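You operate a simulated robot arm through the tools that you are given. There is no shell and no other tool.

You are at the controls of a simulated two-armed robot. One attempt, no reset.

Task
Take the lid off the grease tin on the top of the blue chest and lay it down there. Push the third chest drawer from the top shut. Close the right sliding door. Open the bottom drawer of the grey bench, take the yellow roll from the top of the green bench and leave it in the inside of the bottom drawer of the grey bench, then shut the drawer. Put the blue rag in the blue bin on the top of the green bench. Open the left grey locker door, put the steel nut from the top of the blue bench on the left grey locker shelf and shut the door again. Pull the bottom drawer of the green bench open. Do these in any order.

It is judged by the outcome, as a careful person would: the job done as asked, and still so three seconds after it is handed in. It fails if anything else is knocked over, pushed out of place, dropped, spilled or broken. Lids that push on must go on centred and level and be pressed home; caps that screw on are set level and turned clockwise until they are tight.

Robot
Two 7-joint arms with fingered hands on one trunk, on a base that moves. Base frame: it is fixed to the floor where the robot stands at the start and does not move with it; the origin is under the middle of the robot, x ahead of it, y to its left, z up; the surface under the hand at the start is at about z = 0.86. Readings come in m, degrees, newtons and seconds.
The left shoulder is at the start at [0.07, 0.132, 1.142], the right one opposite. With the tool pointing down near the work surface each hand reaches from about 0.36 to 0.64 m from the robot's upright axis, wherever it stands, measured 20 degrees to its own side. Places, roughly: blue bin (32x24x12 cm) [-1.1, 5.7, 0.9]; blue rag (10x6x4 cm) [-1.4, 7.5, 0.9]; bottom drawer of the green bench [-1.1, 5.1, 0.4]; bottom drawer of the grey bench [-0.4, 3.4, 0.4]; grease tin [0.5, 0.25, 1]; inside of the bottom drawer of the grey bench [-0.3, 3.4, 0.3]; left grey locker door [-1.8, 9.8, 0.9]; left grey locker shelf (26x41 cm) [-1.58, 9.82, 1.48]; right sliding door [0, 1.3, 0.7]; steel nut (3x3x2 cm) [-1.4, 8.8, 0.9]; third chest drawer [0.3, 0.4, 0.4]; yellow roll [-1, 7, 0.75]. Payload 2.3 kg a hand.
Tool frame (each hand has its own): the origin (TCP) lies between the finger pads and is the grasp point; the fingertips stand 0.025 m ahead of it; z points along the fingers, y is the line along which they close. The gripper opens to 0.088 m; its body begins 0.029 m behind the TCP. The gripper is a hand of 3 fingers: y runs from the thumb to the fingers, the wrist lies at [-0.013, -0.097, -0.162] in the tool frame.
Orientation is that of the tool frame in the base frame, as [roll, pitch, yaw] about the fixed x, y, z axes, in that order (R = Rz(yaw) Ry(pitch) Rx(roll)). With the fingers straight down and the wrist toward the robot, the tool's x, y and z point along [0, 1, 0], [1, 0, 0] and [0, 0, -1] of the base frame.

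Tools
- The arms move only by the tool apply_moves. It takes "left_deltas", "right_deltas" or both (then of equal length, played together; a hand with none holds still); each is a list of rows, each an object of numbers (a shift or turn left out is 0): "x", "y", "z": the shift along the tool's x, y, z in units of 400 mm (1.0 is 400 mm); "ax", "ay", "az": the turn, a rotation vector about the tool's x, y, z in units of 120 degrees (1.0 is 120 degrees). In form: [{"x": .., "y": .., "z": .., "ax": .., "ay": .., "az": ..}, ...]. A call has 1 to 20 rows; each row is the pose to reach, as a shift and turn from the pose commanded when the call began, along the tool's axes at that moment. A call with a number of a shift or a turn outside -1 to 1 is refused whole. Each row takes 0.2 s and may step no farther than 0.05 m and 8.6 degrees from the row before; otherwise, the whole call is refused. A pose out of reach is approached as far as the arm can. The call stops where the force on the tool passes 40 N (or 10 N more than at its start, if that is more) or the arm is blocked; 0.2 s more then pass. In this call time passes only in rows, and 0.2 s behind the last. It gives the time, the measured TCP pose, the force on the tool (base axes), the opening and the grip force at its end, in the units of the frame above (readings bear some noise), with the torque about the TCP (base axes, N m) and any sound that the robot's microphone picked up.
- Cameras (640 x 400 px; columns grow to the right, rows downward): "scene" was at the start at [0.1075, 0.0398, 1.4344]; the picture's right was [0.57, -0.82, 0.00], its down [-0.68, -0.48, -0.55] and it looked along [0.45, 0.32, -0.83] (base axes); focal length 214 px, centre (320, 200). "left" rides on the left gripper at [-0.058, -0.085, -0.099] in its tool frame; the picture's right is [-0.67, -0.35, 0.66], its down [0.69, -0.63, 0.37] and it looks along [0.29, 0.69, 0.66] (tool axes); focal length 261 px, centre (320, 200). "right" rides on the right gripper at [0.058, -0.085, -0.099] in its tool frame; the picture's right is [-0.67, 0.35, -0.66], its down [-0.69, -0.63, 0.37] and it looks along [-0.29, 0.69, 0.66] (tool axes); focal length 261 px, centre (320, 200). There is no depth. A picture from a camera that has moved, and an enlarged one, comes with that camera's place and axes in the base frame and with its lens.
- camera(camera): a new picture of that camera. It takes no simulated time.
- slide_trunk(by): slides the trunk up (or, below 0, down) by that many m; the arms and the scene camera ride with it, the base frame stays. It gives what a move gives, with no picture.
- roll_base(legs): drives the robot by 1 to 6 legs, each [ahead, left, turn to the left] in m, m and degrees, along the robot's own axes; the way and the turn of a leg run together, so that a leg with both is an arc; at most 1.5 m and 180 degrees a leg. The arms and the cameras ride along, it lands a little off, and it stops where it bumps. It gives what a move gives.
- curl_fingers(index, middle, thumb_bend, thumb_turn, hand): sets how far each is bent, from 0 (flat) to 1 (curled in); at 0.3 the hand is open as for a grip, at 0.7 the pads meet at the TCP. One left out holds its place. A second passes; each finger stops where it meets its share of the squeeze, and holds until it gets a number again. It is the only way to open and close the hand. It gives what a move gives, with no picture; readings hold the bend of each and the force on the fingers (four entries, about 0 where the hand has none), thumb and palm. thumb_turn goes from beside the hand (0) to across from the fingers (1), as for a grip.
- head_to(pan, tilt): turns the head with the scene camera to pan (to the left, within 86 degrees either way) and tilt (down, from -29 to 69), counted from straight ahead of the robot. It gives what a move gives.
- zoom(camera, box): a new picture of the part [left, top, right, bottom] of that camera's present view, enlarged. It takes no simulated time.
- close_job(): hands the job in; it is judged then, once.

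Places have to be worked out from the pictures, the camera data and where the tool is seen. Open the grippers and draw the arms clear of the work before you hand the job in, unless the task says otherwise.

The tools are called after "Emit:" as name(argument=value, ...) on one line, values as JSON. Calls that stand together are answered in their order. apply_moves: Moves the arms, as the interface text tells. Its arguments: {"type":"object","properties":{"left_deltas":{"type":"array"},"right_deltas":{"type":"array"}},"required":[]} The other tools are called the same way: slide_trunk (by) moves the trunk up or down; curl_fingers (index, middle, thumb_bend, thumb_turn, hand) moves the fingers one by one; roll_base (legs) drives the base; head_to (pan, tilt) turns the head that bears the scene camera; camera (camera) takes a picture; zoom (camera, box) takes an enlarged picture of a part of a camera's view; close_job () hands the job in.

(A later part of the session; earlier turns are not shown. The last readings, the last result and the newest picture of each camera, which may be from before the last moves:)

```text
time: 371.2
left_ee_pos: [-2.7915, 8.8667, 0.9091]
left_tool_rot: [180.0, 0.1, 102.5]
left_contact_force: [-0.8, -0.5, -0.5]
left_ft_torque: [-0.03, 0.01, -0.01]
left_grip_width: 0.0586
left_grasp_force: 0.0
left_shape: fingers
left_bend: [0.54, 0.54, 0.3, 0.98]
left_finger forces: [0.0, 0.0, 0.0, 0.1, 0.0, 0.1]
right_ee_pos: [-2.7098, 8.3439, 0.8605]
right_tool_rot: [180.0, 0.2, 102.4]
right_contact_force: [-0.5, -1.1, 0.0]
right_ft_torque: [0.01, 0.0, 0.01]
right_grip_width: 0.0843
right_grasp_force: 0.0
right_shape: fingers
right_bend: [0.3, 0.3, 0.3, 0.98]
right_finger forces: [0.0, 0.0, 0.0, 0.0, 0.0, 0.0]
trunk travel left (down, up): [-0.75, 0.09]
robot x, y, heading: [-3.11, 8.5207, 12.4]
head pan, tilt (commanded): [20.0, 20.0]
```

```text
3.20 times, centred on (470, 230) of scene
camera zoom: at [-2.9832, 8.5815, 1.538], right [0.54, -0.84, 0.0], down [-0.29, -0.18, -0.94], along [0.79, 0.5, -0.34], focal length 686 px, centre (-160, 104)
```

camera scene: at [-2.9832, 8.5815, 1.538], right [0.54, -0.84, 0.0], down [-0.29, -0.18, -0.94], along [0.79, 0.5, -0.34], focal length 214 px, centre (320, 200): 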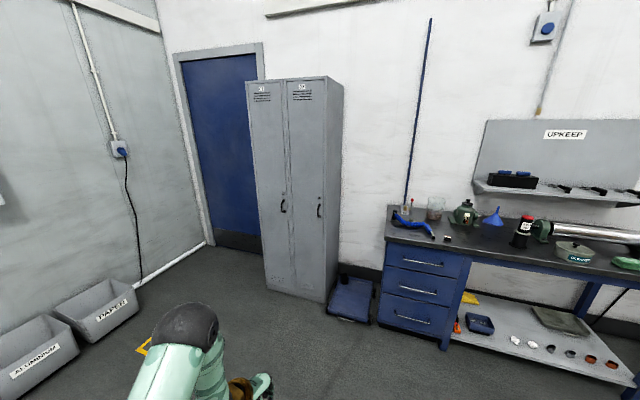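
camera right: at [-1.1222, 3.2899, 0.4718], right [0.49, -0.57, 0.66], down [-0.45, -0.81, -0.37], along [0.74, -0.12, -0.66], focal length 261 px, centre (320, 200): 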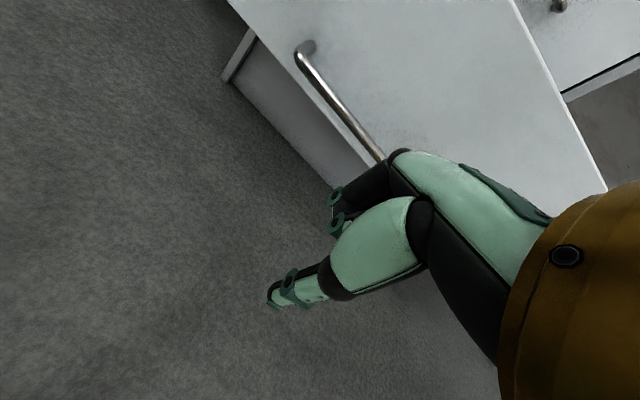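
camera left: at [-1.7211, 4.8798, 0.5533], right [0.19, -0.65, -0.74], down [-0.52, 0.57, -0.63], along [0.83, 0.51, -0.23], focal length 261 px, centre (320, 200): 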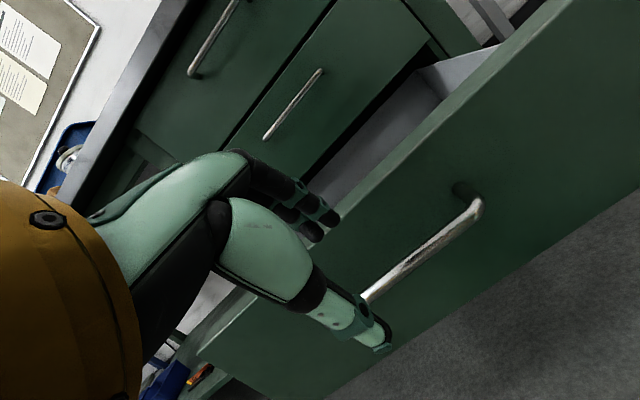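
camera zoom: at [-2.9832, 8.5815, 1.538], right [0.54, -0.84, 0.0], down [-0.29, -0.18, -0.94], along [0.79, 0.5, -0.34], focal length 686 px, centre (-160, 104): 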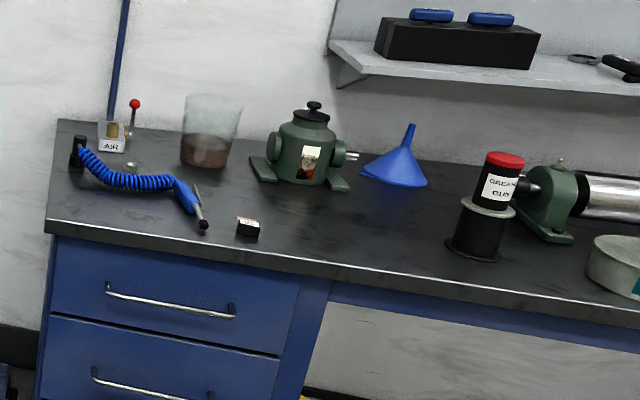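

The nut seems to lie near (-1.43, 8.78) beside the blue air hose; the left locker door (01) hinges on its left with a vertical handle near (-1.79, 9.69, 0.90). I drive up to the blue bench for the nut first.

Emit:
roll_base(legs=[[0.85, 0.1, 1]])

Emit:
head_to(pan=0, tilt=45)

Emit:
camera(camera="scene")

Emit:
zoom(camera="scene", box=[200, 100, 420, 250])

```text
time: 375.7
left_ee_pos: [-1.996, 9.1593, 0.9093]
left_tool_rot: [179.9, 0.2, 103.4]
left_contact_force: [-0.3, -0.5, 0.2]
left_ft_torque: [0.03, -0.03, 0.02]
left_grip_width: 0.0588
left_grasp_force: 0.1
left_shape: fingers
left_bend: [0.54, 0.54, 0.3, 0.98]
left_finger forces: [0.0, 0.0, 0.0, 0.0, 0.0, 0.0]
right_ee_pos: [-1.9064, 8.6388, 0.8611]
right_tool_rot: [179.9, 0.1, 103.3]
right_contact_force: [-0.6, -0.9, 0.2]
right_ft_torque: [0.02, -0.02, 0.01]
right_grip_width: 0.0842
right_grasp_force: 0.1
right_shape: fingers
right_bend: [0.3, 0.3, 0.3, 0.98]
right_finger forces: [0.0, 0.0, 0.0, 0.0, 0.0, 0.1]
trunk travel left (down, up): [-0.75, 0.09]
robot x, y, heading: [-2.3089, 8.8084, 13.5]
head pan, tilt (commanded): [20.0, 20.0]
```

```text
time: 376.6
left_ee_pos: [-1.9948, 9.1596, 0.909]
left_tool_rot: [179.9, 0.2, 103.4]
left_contact_force: [0.1, 0.0, 0.5]
left_ft_torque: [0.02, -0.01, 0.02]
left_grip_width: 0.0583
left_grasp_force: 0.1
left_shape: fingers
left_bend: [0.54, 0.54, 0.3, 0.98]
left_finger forces: [0.1, 0.0, 0.0, 0.0, 0.0, 0.0]
right_ee_pos: [-1.9056, 8.6385, 0.8608]
right_tool_rot: [180.0, 0.2, 103.3]
right_contact_force: [0.1, -0.5, 0.3]
right_ft_torque: [0.0, 0.06, -0.02]
right_grip_width: 0.0843
right_grasp_force: 0.1
right_shape: fingers
right_bend: [0.3, 0.3, 0.3, 0.98]
right_finger forces: [0.0, 0.1, 0.0, 0.0, 0.0, 0.0]
trunk travel left (down, up): [-0.75, 0.09]
robot x, y, heading: [-2.3077, 8.8069, 13.5]
head pan, tilt (commanded): [0.0, 45.0]
```

```text
taken
camera scene: at [-2.1816, 8.8382, 1.4995], right [0.23, -0.97, 0.0], down [-0.69, -0.16, -0.71], along [0.69, 0.16, -0.71], focal length 214 px, centre (320, 200)
```

scene: 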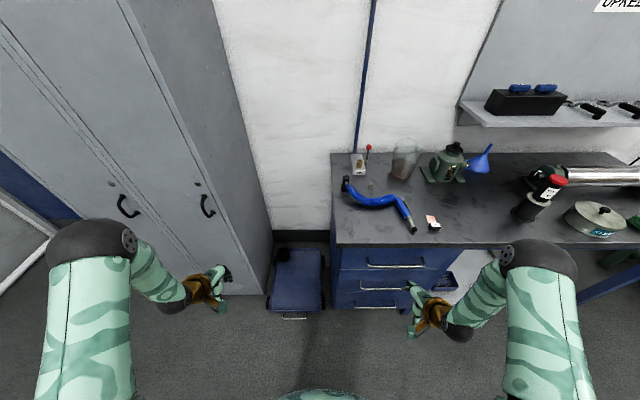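

```text
2.67 times, centred on (310, 175) of scene
camera zoom: at [-2.1816, 8.8382, 1.4995], right [0.23, -0.97, 0.0], down [-0.69, -0.16, -0.71], along [0.69, 0.16, -0.71], focal length 572 px, centre (347, 267)
```

zoom: 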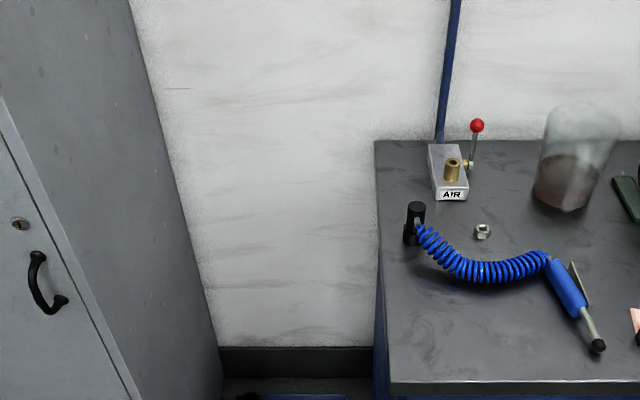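

The nut is a small hex nut at about (-1.441, 8.787), between the AIR block and the hose coil. I raise the right hand clear of the bench height, then move in.

Emit:
apply_moves(right_deltas=[{"z": -0.1}, {"z": -0.2}, {"z": -0.3}, {"z": -0.4}, {"z": -0.45}])

Emit:
slide_trunk(by=-0.06)

Emit:
curl_fingers(hand="right", index=0.42, middle=0.42, thumb_bend=0.42)

Emit:
roll_base(legs=[[0.26, -0.04, 0]])

Emit:
camera(camera="scene")

Emit:
camera(camera="right")

```text
time: 377.8
left_ee_pos: [-1.995, 9.1596, 0.9092]
left_tool_rot: [179.8, 0.3, 103.4]
left_contact_force: [-0.6, -0.3, -0.1]
left_ft_torque: [0.02, 0.01, 0.0]
left_grip_width: 0.0586
left_grasp_force: 0.1
left_shape: fingers
left_bend: [0.54, 0.54, 0.3, 0.98]
left_finger forces: [0.0, 0.1, 0.0, 0.0, 0.0, 0.0]
right_ee_pos: [-1.9086, 8.6374, 1.0408]
right_tool_rot: [179.9, 0.2, 103.1]
right_contact_force: [0.4, 0.2, 0.1]
right_ft_torque: [0.02, 0.01, -0.02]
right_grip_width: 0.0844
right_grasp_force: 0.0
right_shape: fingers
right_bend: [0.3, 0.3, 0.3, 0.98]
right_finger forces: [0.0, 0.0, 0.0, 0.0, 0.0, 0.1]
trunk travel left (down, up): [-0.75, 0.09]
robot x, y, heading: [-2.3112, 8.8103, 13.6]
head pan, tilt (commanded): [0.0, 45.0]
```

```text
time: 378.8
left_ee_pos: [-1.9937, 9.1589, 0.849]
left_tool_rot: [179.9, 0.3, 103.4]
left_contact_force: [0.5, -0.4, 0.5]
left_ft_torque: [-0.01, -0.03, 0.02]
left_grip_width: 0.0585
left_grasp_force: 0.0
left_shape: fingers
left_bend: [0.54, 0.54, 0.3, 0.98]
left_finger forces: [0.1, 0.0, 0.1, 0.1, 0.1, 0.0]
right_ee_pos: [-1.908, 8.638, 0.9807]
right_tool_rot: [179.9, 0.1, 103.3]
right_contact_force: [0.2, -0.6, 0.0]
right_ft_torque: [-0.01, 0.0, 0.01]
right_grip_width: 0.0846
right_grasp_force: 0.0
right_shape: fingers
right_bend: [0.3, 0.3, 0.3, 0.98]
right_finger forces: [0.0, 0.1, 0.0, 0.0, 0.1, 0.0]
trunk travel left (down, up): [-0.69, 0.15]
robot x, y, heading: [-2.3101, 8.8084, 13.2]
head pan, tilt (commanded): [0.0, 45.0]
```

```text
time: 379.8
left_ee_pos: [-1.9941, 9.1584, 0.8484]
left_tool_rot: [179.9, 0.1, 103.4]
left_contact_force: [0.0, -0.8, 1.0]
left_ft_torque: [0.01, 0.01, -0.03]
left_grip_width: 0.0589
left_grasp_force: 0.0
left_shape: fingers
left_bend: [0.54, 0.54, 0.3, 0.98]
left_finger forces: [0.0, 0.0, 0.1, 0.0, 0.0, 0.0]
right_ee_pos: [-1.9077, 8.6382, 0.9798]
right_tool_rot: [179.9, 0.2, 103.3]
right_contact_force: [-0.3, 0.1, -0.3]
right_ft_torque: [0.02, 0.02, -0.01]
right_grip_width: 0.0597
right_grasp_force: 0.1
right_shape: fingers
right_bend: [0.42, 0.42, 0.42, 0.99]
right_finger forces: [0.1, 0.0, 0.0, 0.0, 0.0, 0.1]
trunk travel left (down, up): [-0.69, 0.15]
robot x, y, heading: [-2.3087, 8.807, 13.4]
head pan, tilt (commanded): [0.0, 45.0]
```

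```text
time: 381.7
left_ee_pos: [-1.7357, 9.1811, 0.8497]
left_tool_rot: [179.9, 0.2, 103.6]
left_contact_force: [0.6, -0.1, 0.1]
left_ft_torque: [0.01, 0.01, 0.01]
left_grip_width: 0.0589
left_grasp_force: 0.1
left_shape: fingers
left_bend: [0.54, 0.54, 0.3, 0.98]
left_finger forces: [0.1, 0.1, 0.0, 0.0, 0.0, 0.1]
right_ee_pos: [-1.6494, 8.6588, 0.981]
right_tool_rot: [179.8, 0.2, 103.5]
right_contact_force: [0.3, 0.6, 1.2]
right_ft_torque: [-0.02, 0.05, -0.02]
right_grip_width: 0.0598
right_grasp_force: 0.0
right_shape: fingers
right_bend: [0.42, 0.42, 0.42, 0.99]
right_finger forces: [0.1, 0.0, 0.1, 0.0, 0.0, 0.1]
trunk travel left (down, up): [-0.69, 0.15]
robot x, y, heading: [-2.0479, 8.8334, 13.4]
head pan, tilt (commanded): [0.0, 45.0]
```

```text
taken
camera scene: at [-1.9232, 8.8593, 1.4396], right [0.23, -0.97, 0.0], down [-0.69, -0.17, -0.71], along [0.69, 0.17, -0.71], focal length 214 px, centre (320, 200)
```

scene: 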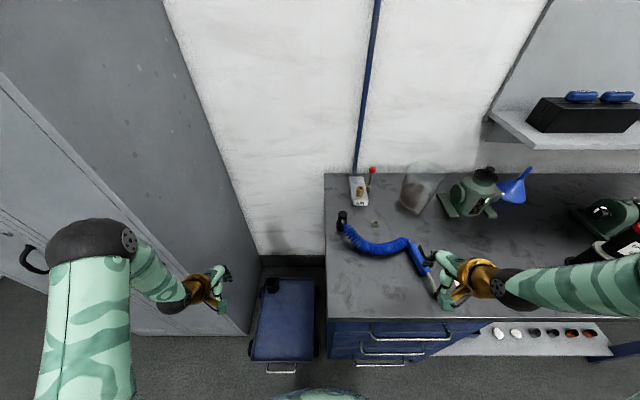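

```text
taken
camera right: at [-1.7452, 8.6964, 1.0791], right [0.49, -0.57, 0.66], down [-0.45, -0.81, -0.37], along [0.74, -0.12, -0.66], focal length 261 px, centre (320, 200)
```

right: 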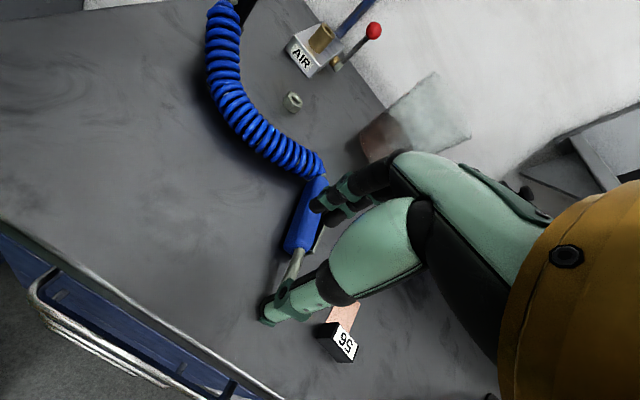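

The right camera agrees: the nut is at (-1.442, 8.785). I carry the pre-shaped right hand over it, above the hose, with a slight forward tilt to stay within reach.

Emit:
apply_moves(right_deltas=[{"x": 0.031, "y": 0.09, "ax": -0.025}, {"x": 0.062, "y": 0.18, "ax": -0.05}, {"x": 0.093, "y": 0.27, "ax": -0.075}, {"x": 0.124, "y": 0.36, "ax": -0.1}, {"x": 0.155, "y": 0.45, "ax": -0.125}, {"x": 0.186, "y": 0.54, "ax": -0.125}])

Emit:
camera(camera="right")

Emit:
camera(camera="scene")

```text
time: 383.1
left_ee_pos: [-1.7343, 9.1818, 0.8475]
left_tool_rot: [-180.0, 0.2, 103.6]
left_contact_force: [1.0, -0.4, -0.8]
left_ft_torque: [0.0, 0.0, -0.04]
left_grip_width: 0.0586
left_grasp_force: 0.0
left_shape: fingers
left_bend: [0.54, 0.54, 0.3, 0.98]
left_finger forces: [0.1, 0.0, 0.0, 0.0, 0.1, 0.0]
right_ee_pos: [-1.4525, 8.7847, 0.9802]
right_tool_rot: [164.9, 0.2, 103.4]
right_contact_force: [-0.5, 0.2, 0.7]
right_ft_torque: [-0.04, 0.01, 0.01]
right_grip_width: 0.0598
right_grasp_force: 0.0
right_shape: fingers
right_bend: [0.42, 0.42, 0.42, 0.99]
right_finger forces: [0.0, 0.0, 0.1, 0.1, 0.0, 0.1]
trunk travel left (down, up): [-0.69, 0.15]
robot x, y, heading: [-2.0467, 8.8297, 13.4]
head pan, tilt (commanded): [0.0, 45.0]
```

```text
taken
camera right: at [-1.5722, 8.8162, 1.0536], right [0.32, -0.61, 0.73], down [-0.34, -0.79, -0.52], along [0.89, -0.08, -0.46], focal length 261 px, centre (320, 200)
```

right: 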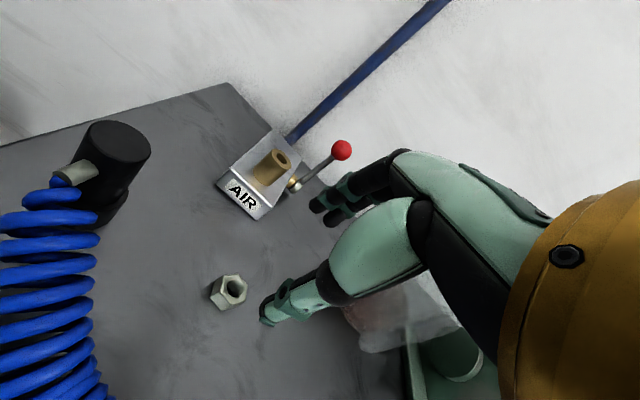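

```text
taken
camera scene: at [-1.9198, 8.8604, 1.4393], right [0.23, -0.97, 0.0], down [-0.69, -0.17, -0.71], along [0.69, 0.16, -0.71], focal length 214 px, centre (320, 200)
```

scene: 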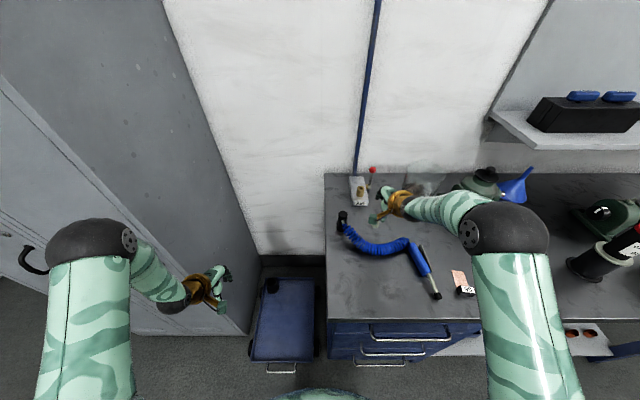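

In tool coordinates the nut is 1.4 cm ahead and 10.8 cm below. I straighten the tilt to about 3° and come down above it.

Emit:
apply_moves(right_deltas=[{"x": 0.002, "y": 0.006, "z": 0.04, "ax": 0.05}, {"x": 0.004, "y": 0.013, "z": 0.081, "ax": 0.1}])

Emit:
camera(camera="right")

```text
time: 383.7
left_ee_pos: [-1.7344, 9.1816, 0.8482]
left_tool_rot: [180.0, 0.3, 103.5]
left_contact_force: [0.1, 0.0, 0.3]
left_ft_torque: [-0.01, 0.0, 0.0]
left_grip_width: 0.0586
left_grasp_force: 0.1
left_shape: fingers
left_bend: [0.54, 0.54, 0.3, 0.98]
left_finger forces: [0.1, 0.1, 0.0, 0.1, 0.0, 0.1]
right_ee_pos: [-1.4401, 8.788, 0.9495]
right_tool_rot: [177.1, 0.1, 103.4]
right_contact_force: [0.1, -0.2, -0.4]
right_ft_torque: [-0.03, 0.02, 0.0]
right_grip_width: 0.0597
right_grasp_force: 0.0
right_shape: fingers
right_bend: [0.42, 0.42, 0.42, 0.99]
right_finger forces: [0.0, 0.0, 0.0, 0.0, 0.0, 0.0]
trunk travel left (down, up): [-0.69, 0.15]
robot x, y, heading: [-2.0463, 8.8259, 13.4]
head pan, tilt (commanded): [0.0, 45.0]
```

```text
taken
camera right: at [-1.5415, 8.8234, 1.0435], right [0.46, -0.58, 0.67], down [-0.43, -0.81, -0.4], along [0.77, -0.11, -0.62], focal length 261 px, centre (320, 200)
```

right: 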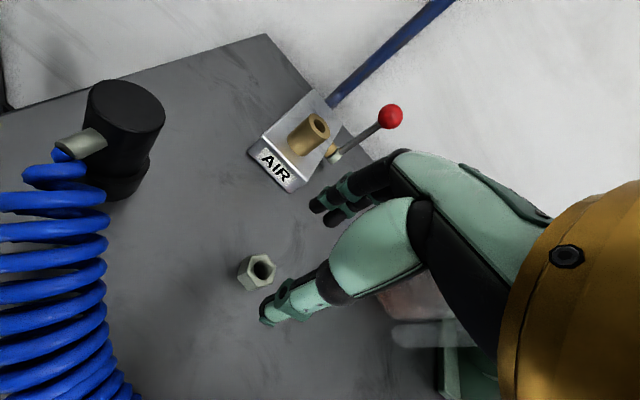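

The nut is right under the hand. I descend to TCP z ≈ 0.888.

Emit:
apply_moves(right_deltas=[{"x": -0.004, "z": 0.05}, {"x": -0.005, "z": 0.1}, {"x": -0.005, "z": 0.13}, {"x": -0.005, "z": 0.15}])

Emit:
camera(camera="right")

```text
time: 384.7
left_ee_pos: [-1.7345, 9.181, 0.848]
left_tool_rot: [179.9, 0.2, 103.6]
left_contact_force: [-0.2, 0.5, 0.0]
left_ft_torque: [-0.01, 0.0, -0.01]
left_grip_width: 0.0586
left_grasp_force: 0.0
left_shape: fingers
left_bend: [0.54, 0.54, 0.3, 0.98]
left_finger forces: [0.0, 0.0, 0.0, 0.0, 0.0, 0.0]
right_ee_pos: [-1.4368, 8.7858, 0.893]
right_tool_rot: [176.9, 0.1, 103.5]
right_contact_force: [-0.4, 0.5, -0.4]
right_ft_torque: [0.01, -0.01, -0.01]
right_grip_width: 0.0595
right_grasp_force: 0.2
right_shape: fingers
right_bend: [0.42, 0.42, 0.42, 0.99]
right_finger forces: [0.0, 0.0, 0.1, 0.0, 0.0, 0.0]
trunk travel left (down, up): [-0.69, 0.15]
robot x, y, heading: [-2.0499, 8.8308, 13.9]
head pan, tilt (commanded): [0.0, 45.0]
```

```text
taken
camera right: at [-1.5394, 8.8215, 0.9852], right [0.46, -0.58, 0.68], down [-0.43, -0.81, -0.4], along [0.78, -0.11, -0.62], focal length 261 px, centre (320, 200)
```

right: 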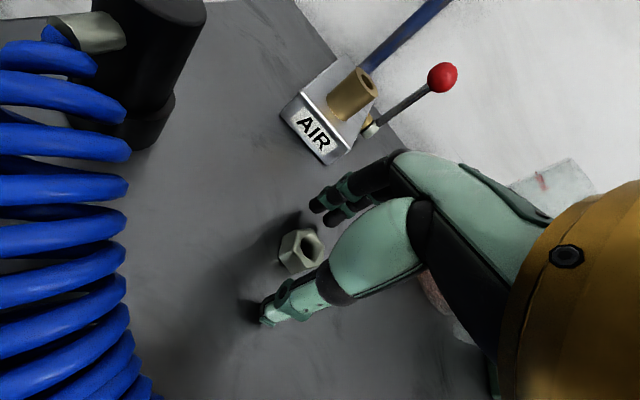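

The nut sits between the fingertips. I go 4 mm lower and close gently.

Emit:
apply_moves(right_deltas=[{"z": 0.011}])

Emit:
curl_fingers(hand="right", index=0.66, middle=0.66, thumb_bend=0.66)

Emit:
camera(camera="right")

```text
time: 385.1
left_ee_pos: [-1.735, 9.1808, 0.8483]
left_tool_rot: [179.8, 0.1, 103.6]
left_contact_force: [-0.1, 0.5, -0.2]
left_ft_torque: [0.01, -0.02, 0.01]
left_grip_width: 0.0582
left_grasp_force: 0.0
left_shape: fingers
left_bend: [0.54, 0.54, 0.3, 0.98]
left_finger forces: [0.1, 0.0, 0.1, 0.0, 0.0, 0.1]
right_ee_pos: [-1.4376, 8.7847, 0.8884]
right_tool_rot: [176.8, 0.2, 103.4]
right_contact_force: [0.1, 1.0, 0.0]
right_ft_torque: [0.01, 0.04, -0.02]
right_grip_width: 0.0597
right_grasp_force: 0.3
right_shape: fingers
right_bend: [0.42, 0.42, 0.42, 0.99]
right_finger forces: [0.0, 0.0, 0.1, 0.1, 0.8, 0.1]
trunk travel left (down, up): [-0.69, 0.15]
robot x, y, heading: [-2.0479, 8.8274, 13.4]
head pan, tilt (commanded): [0.0, 45.0]
```

```text
time: 386.1
left_ee_pos: [-1.7356, 9.1803, 0.8493]
left_tool_rot: [179.8, 0.2, 103.7]
left_contact_force: [-0.5, -0.1, -0.2]
left_ft_torque: [-0.02, 0.04, 0.01]
left_grip_width: 0.0586
left_grasp_force: 0.0
left_shape: fingers
left_bend: [0.54, 0.54, 0.3, 0.98]
left_finger forces: [0.1, 0.0, 0.0, 0.1, 0.0, 0.0]
right_ee_pos: [-1.4375, 8.7853, 0.8875]
right_tool_rot: [176.8, 0.1, 103.4]
right_contact_force: [1.0, 0.3, 1.2]
right_ft_torque: [-0.01, 0.07, 0.0]
right_grip_width: 0.0166
right_grasp_force: 5.2
right_shape: fingers
right_bend: [0.63, 0.63, 0.61, 1.0]
right_finger forces: [1.6, 2.7, 0.0, 0.0, 6.3, 0.1]
trunk travel left (down, up): [-0.69, 0.15]
robot x, y, heading: [-2.0477, 8.8271, 13.3]
head pan, tilt (commanded): [0.0, 45.0]
```

```text
taken
camera right: at [-1.5404, 8.8214, 0.9822], right [0.46, -0.58, 0.68], down [-0.43, -0.81, -0.4], along [0.78, -0.11, -0.62], focal length 261 px, centre (320, 200)
```

right: 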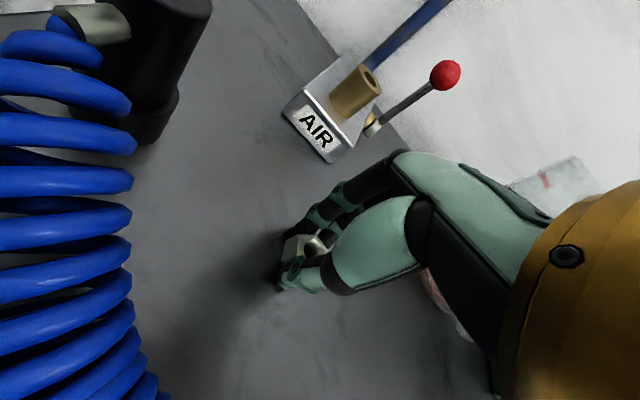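

The nut is held; I firm the grip and lift.

Emit:
curl_fingers(hand="right", index=0.78, middle=0.78, thumb_bend=0.76)

Emit:
apply_moves(right_deltas=[{"z": -0.03}, {"z": -0.08}, {"z": -0.16}, {"z": -0.25}])

Emit:
camera(camera="right")

Emit:
zoom(camera="right", box=[240, 180, 380, 310])

```text
time: 387.1
left_ee_pos: [-1.7353, 9.181, 0.8486]
left_tool_rot: [179.9, 0.3, 103.5]
left_contact_force: [1.3, 0.3, 1.0]
left_ft_torque: [0.03, -0.02, 0.01]
left_grip_width: 0.0583
left_grasp_force: 0.1
left_shape: fingers
left_bend: [0.54, 0.54, 0.3, 0.98]
left_finger forces: [0.0, 0.0, 0.0, 0.0, 0.0, 0.0]
right_ee_pos: [-1.438, 8.7856, 0.8888]
right_tool_rot: [176.8, 0.2, 103.4]
right_contact_force: [1.2, -0.3, 4.3]
right_ft_torque: [-0.03, 0.11, 0.01]
right_grip_width: 0.0136
right_grasp_force: 21.3
right_shape: fingers
right_bend: [0.76, 0.75, 0.6, 1.0]
right_finger forces: [9.1, 11.3, 0.0, 0.0, 23.1, 0.0]
trunk travel left (down, up): [-0.69, 0.15]
robot x, y, heading: [-2.045, 8.8323, 13.7]
head pan, tilt (commanded): [0.0, 45.0]
```

```text
time: 388.1
left_ee_pos: [-1.7349, 9.1805, 0.8476]
left_tool_rot: [179.8, 0.3, 103.6]
left_contact_force: [-0.1, -0.3, 0.3]
left_ft_torque: [0.01, -0.03, 0.0]
left_grip_width: 0.0586
left_grasp_force: 0.0
left_shape: fingers
left_bend: [0.54, 0.54, 0.3, 0.98]
left_finger forces: [0.1, 0.0, 0.0, 0.0, 0.1, 0.0]
right_ee_pos: [-1.4429, 8.7839, 0.9854]
right_tool_rot: [176.8, 0.2, 103.3]
right_contact_force: [-0.2, 1.4, 0.4]
right_ft_torque: [0.01, -0.02, -0.03]
right_grip_width: 0.0134
right_grasp_force: 17.4
right_shape: fingers
right_bend: [0.76, 0.75, 0.59, 1.0]
right_finger forces: [7.8, 10.7, 0.0, 0.0, 16.4, 0.0]
trunk travel left (down, up): [-0.69, 0.15]
robot x, y, heading: [-2.0525, 8.8309, 13.6]
head pan, tilt (commanded): [0.0, 45.0]
```

```text
taken
camera right: at [-1.5452, 8.82, 1.0796], right [0.46, -0.58, 0.68], down [-0.43, -0.81, -0.4], along [0.78, -0.11, -0.62], focal length 261 px, centre (320, 200)
```

right: 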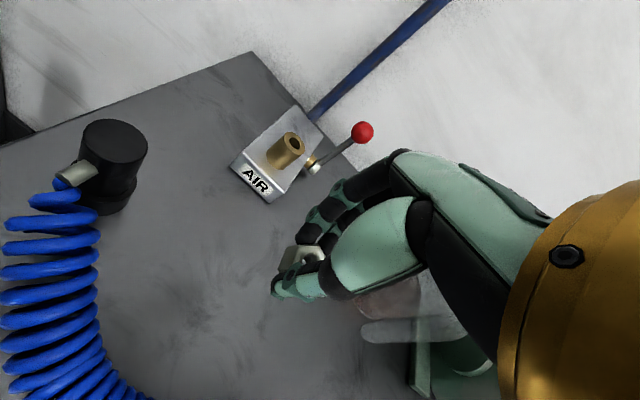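

```text
3.08 times, centred on (310, 245) of right
camera zoom: at [-1.5452, 8.82, 1.0796], right [0.46, -0.58, 0.68], down [-0.43, -0.81, -0.4], along [0.78, -0.11, -0.62], focal length 802 px, centre (351, 62)
```

zoom: 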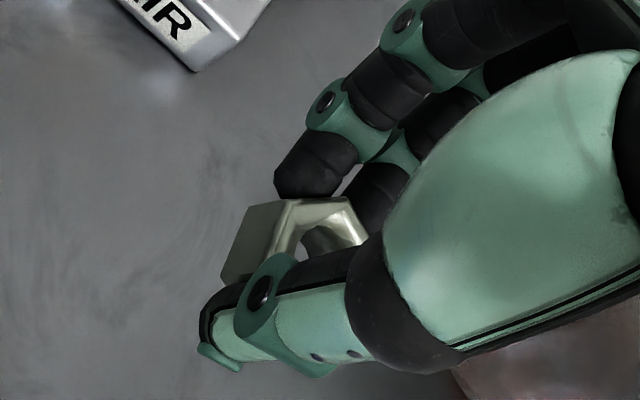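

The nut is pinched securely. I draw the right hand back, back the base off, and move left in front of the locker.

Emit:
apply_moves(right_deltas=[{"y": -0.1, "z": -0.03}, {"y": -0.2, "z": -0.06}, {"y": -0.3, "z": -0.09}, {"y": -0.4, "z": -0.12}, {"y": -0.5, "z": -0.15}, {"y": -0.57, "z": -0.17}])

Emit:
roll_base(legs=[[-0.5, 0, 0], [0, 0.75, 0]])

Emit:
head_to(pan=0, tilt=20)

Emit:
camera(camera="scene")

```text
time: 389.5
left_ee_pos: [-1.7342, 9.1813, 0.847]
left_tool_rot: [180.0, 0.2, 103.5]
left_contact_force: [0.8, 0.1, 0.1]
left_ft_torque: [-0.02, -0.05, 0.03]
left_grip_width: 0.0584
left_grasp_force: 0.0
left_shape: fingers
left_bend: [0.54, 0.54, 0.3, 0.98]
left_finger forces: [0.1, 0.1, 0.1, 0.0, 0.0, 0.1]
right_ee_pos: [-1.6276, 8.7381, 1.0366]
right_tool_rot: [175.9, 0.7, 103.1]
right_contact_force: [-0.8, 0.5, -0.3]
right_ft_torque: [0.04, -0.01, -0.03]
right_grip_width: 0.0133
right_grasp_force: 17.2
right_shape: fingers
right_bend: [0.76, 0.75, 0.59, 1.0]
right_finger forces: [7.7, 10.7, 0.0, 0.0, 16.1, 0.1]
right hand out of reach, approached as far as the arm can: row 5, 6
trunk travel left (down, up): [-0.69, 0.15]
robot x, y, heading: [-2.0479, 8.8275, 13.5]
head pan, tilt (commanded): [0.0, 45.0]
```

```text
time: 396.1
left_ee_pos: [-2.4089, 9.8004, 0.848]
left_tool_rot: [179.9, 0.1, 104.8]
left_contact_force: [0.3, -0.8, 0.8]
left_ft_torque: [0.0, 0.02, 0.02]
left_grip_width: 0.0583
left_grasp_force: 0.0
left_shape: fingers
left_bend: [0.54, 0.54, 0.3, 0.98]
left_finger forces: [0.0, 0.1, 0.0, 0.0, 0.0, 0.1]
right_ee_pos: [-2.2947, 9.3588, 1.0379]
right_tool_rot: [175.7, 0.7, 104.2]
right_contact_force: [0.3, 0.2, -0.1]
right_ft_torque: [0.03, 0.0, -0.03]
right_grip_width: 0.0134
right_grasp_force: 17.3
right_shape: fingers
right_bend: [0.76, 0.75, 0.59, 1.0]
right_finger forces: [7.8, 10.4, 0.1, 0.0, 16.1, 0.0]
trunk travel left (down, up): [-0.69, 0.15]
robot x, y, heading: [-2.7164, 9.4428, 15.0]
head pan, tilt (commanded): [0.0, 45.0]
```

```text
time: 397.0
left_ee_pos: [-2.4105, 9.8001, 0.8502]
left_tool_rot: [179.8, 0.3, 104.7]
left_contact_force: [0.5, 0.1, 0.6]
left_ft_torque: [0.0, 0.01, 0.04]
left_grip_width: 0.0584
left_grasp_force: 0.2
left_shape: fingers
left_bend: [0.54, 0.54, 0.3, 0.98]
left_finger forces: [0.1, 0.0, 0.0, 0.0, 0.0, 0.1]
right_ee_pos: [-2.2952, 9.3585, 1.0362]
right_tool_rot: [175.8, 0.7, 104.3]
right_contact_force: [-0.8, -0.7, -0.6]
right_ft_torque: [-0.01, 0.01, -0.04]
right_grip_width: 0.0133
right_grasp_force: 17.4
right_shape: fingers
right_bend: [0.76, 0.75, 0.59, 1.0]
right_finger forces: [7.8, 10.5, 0.0, 0.0, 16.1, 0.1]
trunk travel left (down, up): [-0.69, 0.15]
robot x, y, heading: [-2.719, 9.4397, 14.8]
head pan, tilt (commanded): [0.0, 20.0]
```

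```text
taken
camera scene: at [-2.5779, 9.4774, 1.478], right [0.25, -0.97, 0.0], down [-0.33, -0.09, -0.94], along [0.91, 0.24, -0.34], focal length 214 px, centre (320, 200)
```

scene: 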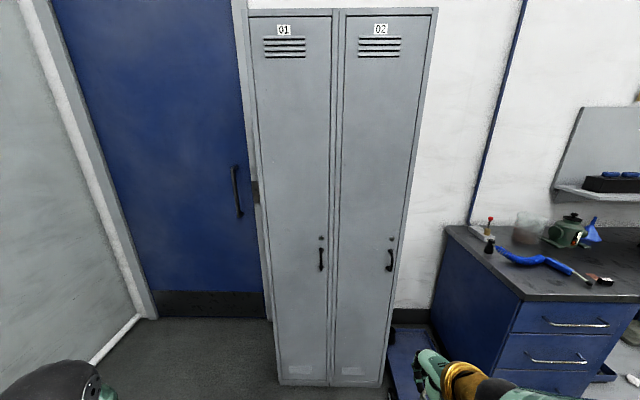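

The left door 01's handle is a vertical bar near (-1.805, 9.677, z 0.86–0.96), hinge on the left. I turn the left hand into a handshake pose (fingers forward, closing sideways) in free space.

Emit:
curl_fingers(hand="left", index=0.42, middle=0.42, thumb_bend=0.42)

Emit:
apply_moves(left_deltas=[{"y": 0.02, "z": -0.01, "ax": -0.0385, "ay": -0.0385, "az": -0.0385}, {"y": 0.04, "z": -0.02, "ax": -0.077, "ay": -0.077, "az": -0.077}, {"y": 0.06, "z": -0.03, "ax": -0.1155, "ay": -0.1155, "az": -0.1155}, {"y": 0.08, "z": -0.04, "ax": -0.154, "ay": -0.154, "az": -0.154}, {"y": 0.1, "z": -0.05, "ax": -0.1925, "ay": -0.1925, "az": -0.1925}, {"y": 0.12, "z": -0.06, "ax": -0.231, "ay": -0.231, "az": -0.231}, {"y": 0.14, "z": -0.07, "ax": -0.2694, "ay": -0.2694, "az": -0.2694}, {"y": 0.16, "z": -0.08, "ax": -0.308, "ay": -0.308, "az": -0.308}])

Emit:
camera(camera="scene")

```text
time: 398.0
left_ee_pos: [-2.4094, 9.8, 0.8484]
left_tool_rot: [180.0, 0.2, 104.6]
left_contact_force: [-0.5, -0.1, 0.2]
left_ft_torque: [0.0, 0.01, 0.01]
left_grip_width: 0.0591
left_grasp_force: 0.1
left_shape: fingers
left_bend: [0.42, 0.42, 0.42, 0.99]
left_finger forces: [0.0, 0.1, 0.0, 0.1, 0.0, 0.1]
right_ee_pos: [-2.2955, 9.3587, 1.0367]
right_tool_rot: [175.8, 0.7, 104.2]
right_contact_force: [-0.1, -1.6, 0.0]
right_ft_torque: [0.01, 0.0, -0.02]
right_grip_width: 0.0136
right_grasp_force: 17.0
right_shape: fingers
right_bend: [0.76, 0.75, 0.59, 1.0]
right_finger forces: [7.8, 10.5, 0.0, 0.0, 16.2, 0.0]
trunk travel left (down, up): [-0.69, 0.15]
robot x, y, heading: [-2.7155, 9.4411, 14.4]
head pan, tilt (commanded): [0.0, 20.0]
```

```text
time: 399.8
left_ee_pos: [-2.3486, 9.8158, 0.8812]
left_tool_rot: [152.0, 45.3, 132.6]
left_contact_force: [-0.2, -0.5, -0.3]
left_ft_torque: [-0.03, 0.0, 0.0]
left_grip_width: 0.059
left_grasp_force: 0.0
left_shape: fingers
left_bend: [0.42, 0.42, 0.42, 0.99]
left_finger forces: [0.1, 0.0, 0.1, 0.1, 0.1, 0.1]
right_ee_pos: [-2.295, 9.3592, 1.0362]
right_tool_rot: [175.9, 0.7, 104.2]
right_contact_force: [-0.3, 0.2, 0.0]
right_ft_torque: [-0.01, -0.02, 0.0]
right_grip_width: 0.0132
right_grasp_force: 17.2
right_shape: fingers
right_bend: [0.76, 0.75, 0.59, 1.0]
right_finger forces: [8.0, 10.6, 0.1, 0.0, 15.9, 0.1]
trunk travel left (down, up): [-0.69, 0.15]
robot x, y, heading: [-2.7175, 9.4421, 14.6]
head pan, tilt (commanded): [0.0, 20.0]
```

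```text
taken
camera scene: at [-2.5777, 9.4774, 1.4781], right [0.25, -0.97, 0.0], down [-0.33, -0.09, -0.94], along [0.91, 0.24, -0.34], focal length 214 px, centre (320, 200)
```

scene: 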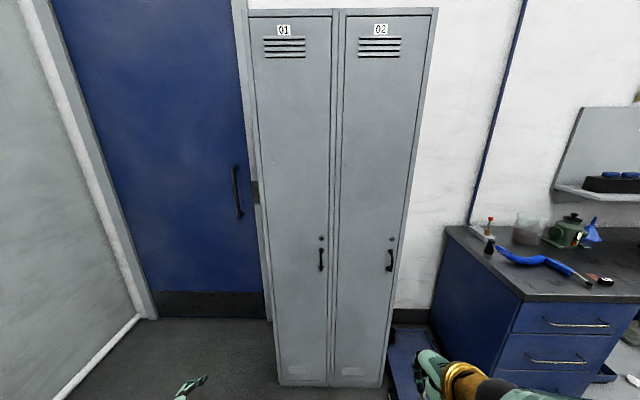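

The wrist follows without limits. I complete the rotation.

Emit:
apply_moves(left_deltas=[{"ax": -0.0385, "ay": -0.0385, "az": -0.0385}, {"ax": -0.077, "ay": -0.077, "az": -0.077}, {"ax": -0.1155, "ay": -0.1155, "az": -0.1155}, {"ax": -0.154, "ay": -0.154, "az": -0.154}, {"ax": -0.1925, "ay": -0.1925, "az": -0.1925}, {"ax": -0.231, "ay": -0.231, "az": -0.231}, {"ax": -0.2694, "ay": -0.2694, "az": -0.2694}])

Emit:
camera(camera="left")

Emit:
head_to(pan=15, tilt=40)

Emit:
camera(camera="scene")

```text
time: 401.4
left_ee_pos: [-2.3478, 9.8157, 0.8811]
left_tool_rot: [-24.6, 89.7, -9.8]
left_contact_force: [-0.2, -0.3, 0.1]
left_ft_torque: [0.03, -0.03, 0.05]
left_grip_width: 0.0592
left_grasp_force: 0.0
left_shape: fingers
left_bend: [0.42, 0.42, 0.42, 0.99]
left_finger forces: [0.0, 0.0, 0.0, 0.0, 0.1, 0.1]
right_ee_pos: [-2.2942, 9.3591, 1.0362]
right_tool_rot: [175.9, 0.7, 104.2]
right_contact_force: [0.0, 0.7, -0.1]
right_ft_torque: [-0.01, 0.0, -0.02]
right_grip_width: 0.0132
right_grasp_force: 17.5
right_shape: fingers
right_bend: [0.76, 0.75, 0.59, 1.0]
right_finger forces: [7.8, 10.6, 0.0, 0.0, 16.0, 0.0]
trunk travel left (down, up): [-0.69, 0.15]
robot x, y, heading: [-2.7172, 9.4397, 14.8]
head pan, tilt (commanded): [0.0, 20.0]
```

```text
taken
camera left: at [-2.4217, 9.7083, 0.9387], right [0.72, -0.17, 0.67], down [0.52, -0.52, -0.68], along [0.46, 0.84, -0.29], focal length 261 px, centre (320, 200)
```

left: 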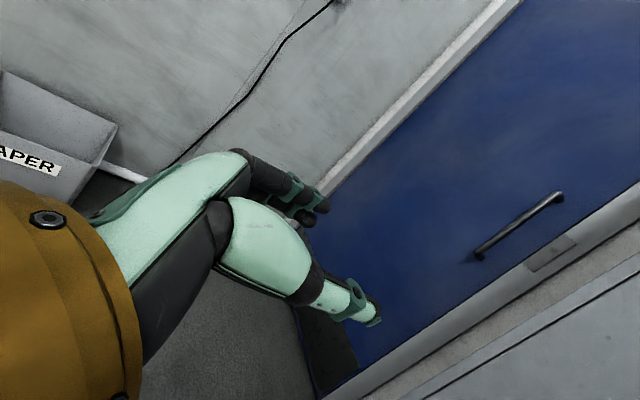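

```text
time: 402.2
left_ee_pos: [-2.3474, 9.8163, 0.881]
left_tool_rot: [-74.1, 89.9, -59.4]
left_contact_force: [0.0, -0.7, -0.8]
left_ft_torque: [0.01, 0.02, 0.02]
left_grip_width: 0.0593
left_grasp_force: 0.0
left_shape: fingers
left_bend: [0.42, 0.42, 0.42, 0.99]
left_finger forces: [0.0, 0.0, 0.0, 0.0, 0.1, 0.0]
right_ee_pos: [-2.2953, 9.3606, 1.0359]
right_tool_rot: [175.8, 0.7, 104.2]
right_contact_force: [0.5, -0.6, 0.8]
right_ft_torque: [-0.02, 0.0, -0.05]
right_grip_width: 0.0132
right_grasp_force: 17.2
right_shape: fingers
right_bend: [0.76, 0.75, 0.59, 1.0]
right_finger forces: [7.8, 10.5, 0.1, 0.0, 16.0, 0.0]
trunk travel left (down, up): [-0.69, 0.15]
robot x, y, heading: [-2.7166, 9.4431, 14.6]
head pan, tilt (commanded): [15.0, 40.0]
```

```text
taken
camera scene: at [-2.5941, 9.4958, 1.4468], right [0.49, -0.87, 0.0], down [-0.56, -0.32, -0.77], along [0.67, 0.38, -0.64], focal length 214 px, centre (320, 200)
```

scene: 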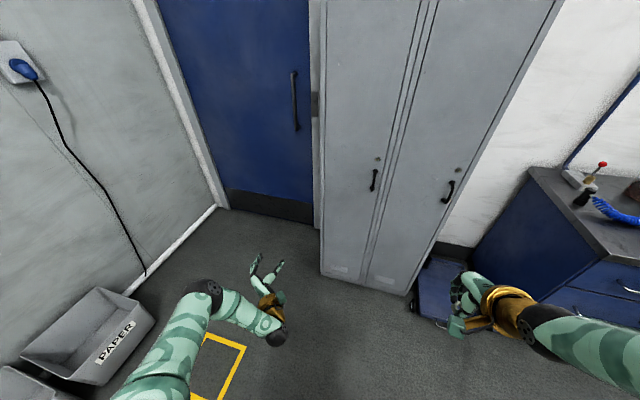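

The left hand now points at the locker with fingers left and thumb right. I move the base right 0.2 m and ahead 0.33 m so the handle comes within reach.

Emit:
roll_base(legs=[[0, -0.2, 0], [0.32, 0, 0]])

Emit:
camera(camera="left")

Emit:
camera(camera="scene")

```text
time: 405.5
left_ee_pos: [-1.99, 9.6985, 0.881]
left_tool_rot: [-28.9, 89.8, -14.3]
left_contact_force: [-0.8, -0.5, 0.0]
left_ft_torque: [0.0, -0.01, 0.0]
left_grip_width: 0.0592
left_grasp_force: 0.1
left_shape: fingers
left_bend: [0.42, 0.42, 0.42, 0.99]
left_finger forces: [0.1, 0.1, 0.1, 0.0, 0.0, 0.0]
right_ee_pos: [-1.9401, 9.2433, 1.0354]
right_tool_rot: [175.9, 0.6, 103.9]
right_contact_force: [-0.8, 0.4, -0.8]
right_ft_torque: [0.0, -0.04, -0.04]
right_grip_width: 0.0133
right_grasp_force: 16.8
right_shape: fingers
right_bend: [0.76, 0.75, 0.59, 1.0]
right_finger forces: [7.8, 10.5, 0.1, 0.0, 16.0, 0.1]
trunk travel left (down, up): [-0.69, 0.15]
robot x, y, heading: [-2.3577, 9.3257, 14.6]
head pan, tilt (commanded): [15.0, 40.0]
```

```text
taken
camera left: at [-2.0649, 9.5927, 0.9392], right [0.72, -0.17, 0.67], down [0.51, -0.52, -0.68], along [0.47, 0.84, -0.29], focal length 261 px, centre (320, 200)
```

left: 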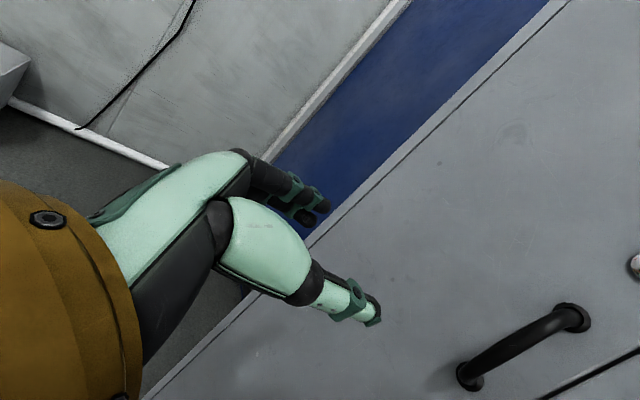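

```text
taken
camera scene: at [-2.2386, 9.3806, 1.4468], right [0.49, -0.87, 0.0], down [-0.56, -0.32, -0.77], along [0.67, 0.38, -0.64], focal length 214 px, centre (320, 200)
```

scene: 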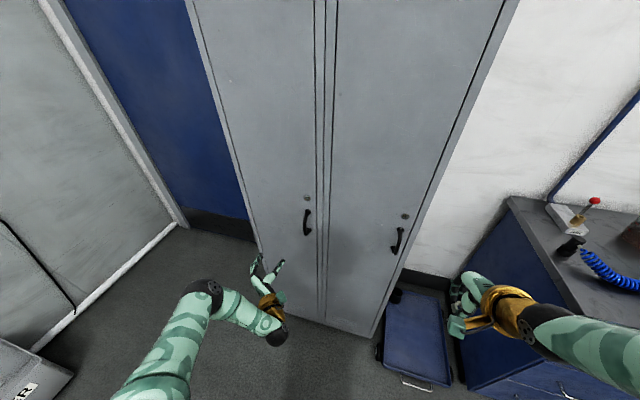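

The handle lies 17 cm ahead, 7 cm to the right and 2.7 cm above the TCP. I shift the hand to line up and move the base 7 cm closer to keep reach in reserve.

Emit:
apply_moves(left_deltas=[{"x": -0.03, "y": -0.08}, {"x": -0.065, "y": -0.17}])

Emit:
roll_base(legs=[[0.07, 0, 0]])

Emit:
camera(camera="left")

Emit:
zoom(camera="scene", box=[220, 150, 420, 320])

```text
time: 406.1
left_ee_pos: [-1.9702, 9.6332, 0.9071]
left_tool_rot: [54.6, 89.9, 69.1]
left_contact_force: [0.1, -0.1, 0.3]
left_ft_torque: [0.0, -0.02, 0.03]
left_grip_width: 0.0589
left_grasp_force: 0.0
left_shape: fingers
left_bend: [0.42, 0.42, 0.42, 0.99]
left_finger forces: [0.1, 0.1, 0.1, 0.0, 0.0, 0.0]
right_ee_pos: [-1.9371, 9.2408, 1.0351]
right_tool_rot: [175.9, 0.6, 103.9]
right_contact_force: [-0.6, -0.4, -0.6]
right_ft_torque: [0.01, 0.03, 0.03]
right_grip_width: 0.0132
right_grasp_force: 17.2
right_shape: fingers
right_bend: [0.76, 0.75, 0.59, 1.0]
right_finger forces: [7.8, 10.5, 0.0, 0.0, 16.1, 0.0]
trunk travel left (down, up): [-0.69, 0.15]
robot x, y, heading: [-2.3596, 9.3285, 14.3]
head pan, tilt (commanded): [15.0, 40.0]
```

```text
time: 407.1
left_ee_pos: [-1.9048, 9.6525, 0.9065]
left_tool_rot: [-33.8, 89.6, -19.3]
left_contact_force: [0.4, 0.1, 0.2]
left_ft_torque: [-0.02, 0.0, -0.01]
left_grip_width: 0.0591
left_grasp_force: 0.1
left_shape: fingers
left_bend: [0.42, 0.42, 0.42, 0.99]
left_finger forces: [0.0, 0.0, 0.1, 0.0, 0.0, 0.1]
right_ee_pos: [-1.8715, 9.26, 1.0387]
right_tool_rot: [175.7, 0.6, 103.9]
right_contact_force: [-0.9, 0.4, -0.7]
right_ft_torque: [-0.01, -0.04, -0.03]
right_grip_width: 0.0131
right_grasp_force: 17.1
right_shape: fingers
right_bend: [0.76, 0.75, 0.59, 1.0]
right_finger forces: [7.9, 10.5, 0.0, 0.0, 16.0, 0.0]
trunk travel left (down, up): [-0.69, 0.15]
robot x, y, heading: [-2.2908, 9.3433, 14.3]
head pan, tilt (commanded): [15.0, 40.0]
```

```text
taken
camera left: at [-1.98, 9.5461, 0.9653], right [0.72, -0.17, 0.67], down [0.52, -0.52, -0.68], along [0.47, 0.84, -0.28], focal length 261 px, centre (320, 200)
```

left: 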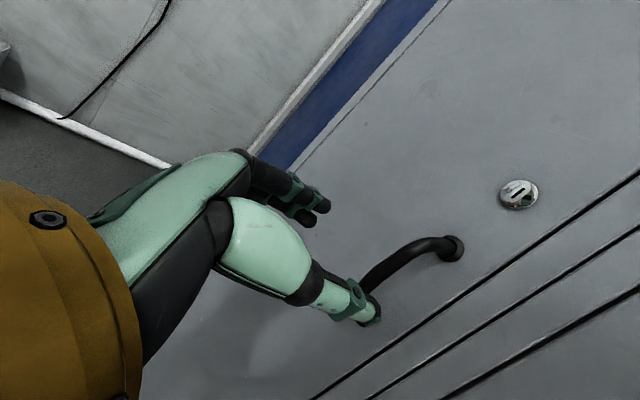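

```text
2.35 times, centred on (320, 235) of scene
camera zoom: at [-2.1727, 9.3976, 1.4471], right [0.49, -0.87, 0.0], down [-0.56, -0.32, -0.77], along [0.67, 0.38, -0.64], focal length 505 px, centre (320, 118)
```

zoom: 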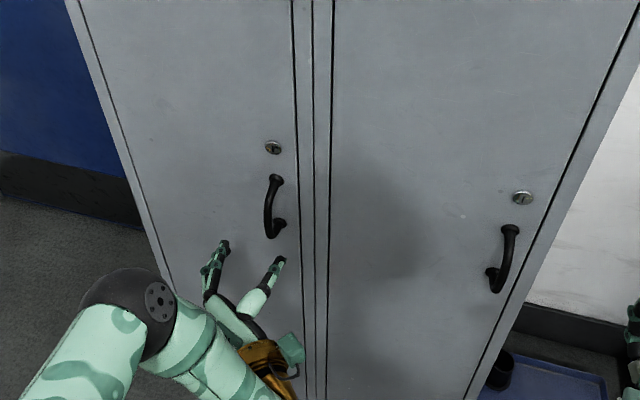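

The bar is straight ahead between thumb and fingers at about 10 cm. I advance 8 cm and check.

Emit:
apply_moves(left_deltas=[{"y": 0.005, "z": 0.07}, {"y": 0.005, "z": 0.14}, {"y": 0.005, "z": 0.2}])

Emit:
camera(camera="left")

Emit:
zoom(camera="scene", box=[220, 150, 420, 320])

```text
time: 407.9
left_ee_pos: [-1.8258, 9.6757, 0.9067]
left_tool_rot: [-120.1, 89.8, -105.6]
left_contact_force: [0.1, 0.7, -0.5]
left_ft_torque: [0.02, 0.03, 0.01]
left_grip_width: 0.0592
left_grasp_force: 0.1
left_shape: fingers
left_bend: [0.42, 0.42, 0.42, 0.99]
left_finger forces: [0.1, 0.0, 0.0, 0.0, 0.0, 0.0]
right_ee_pos: [-1.8698, 9.2606, 1.036]
right_tool_rot: [175.9, 0.8, 103.9]
right_contact_force: [-0.5, 0.2, -0.2]
right_ft_torque: [-0.02, -0.02, 0.01]
right_grip_width: 0.0131
right_grasp_force: 16.7
right_shape: fingers
right_bend: [0.76, 0.75, 0.59, 1.0]
right_finger forces: [7.8, 10.6, 0.1, 0.0, 16.0, 0.0]
trunk travel left (down, up): [-0.69, 0.15]
robot x, y, heading: [-2.2898, 9.3432, 14.5]
head pan, tilt (commanded): [15.0, 40.0]
```

```text
taken
camera left: at [-1.9001, 9.5681, 0.965], right [0.72, -0.17, 0.67], down [0.51, -0.52, -0.68], along [0.47, 0.84, -0.29], focal length 261 px, centre (320, 200)
```

left: 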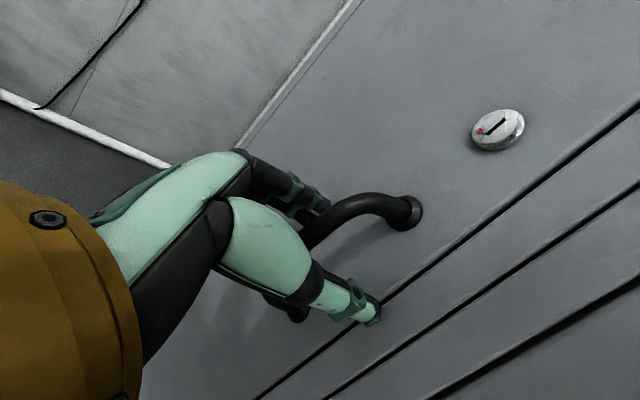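

```text
2.35 times, centred on (320, 235) of scene
camera zoom: at [-2.1674, 9.3988, 1.4466], right [0.49, -0.87, 0.0], down [-0.56, -0.32, -0.77], along [0.67, 0.38, -0.64], focal length 505 px, centre (320, 118)
```

zoom: 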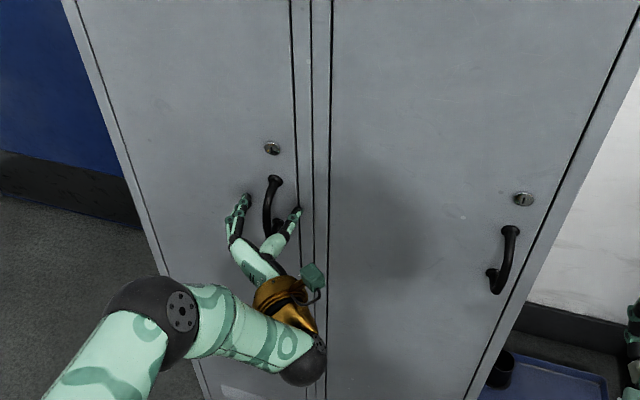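

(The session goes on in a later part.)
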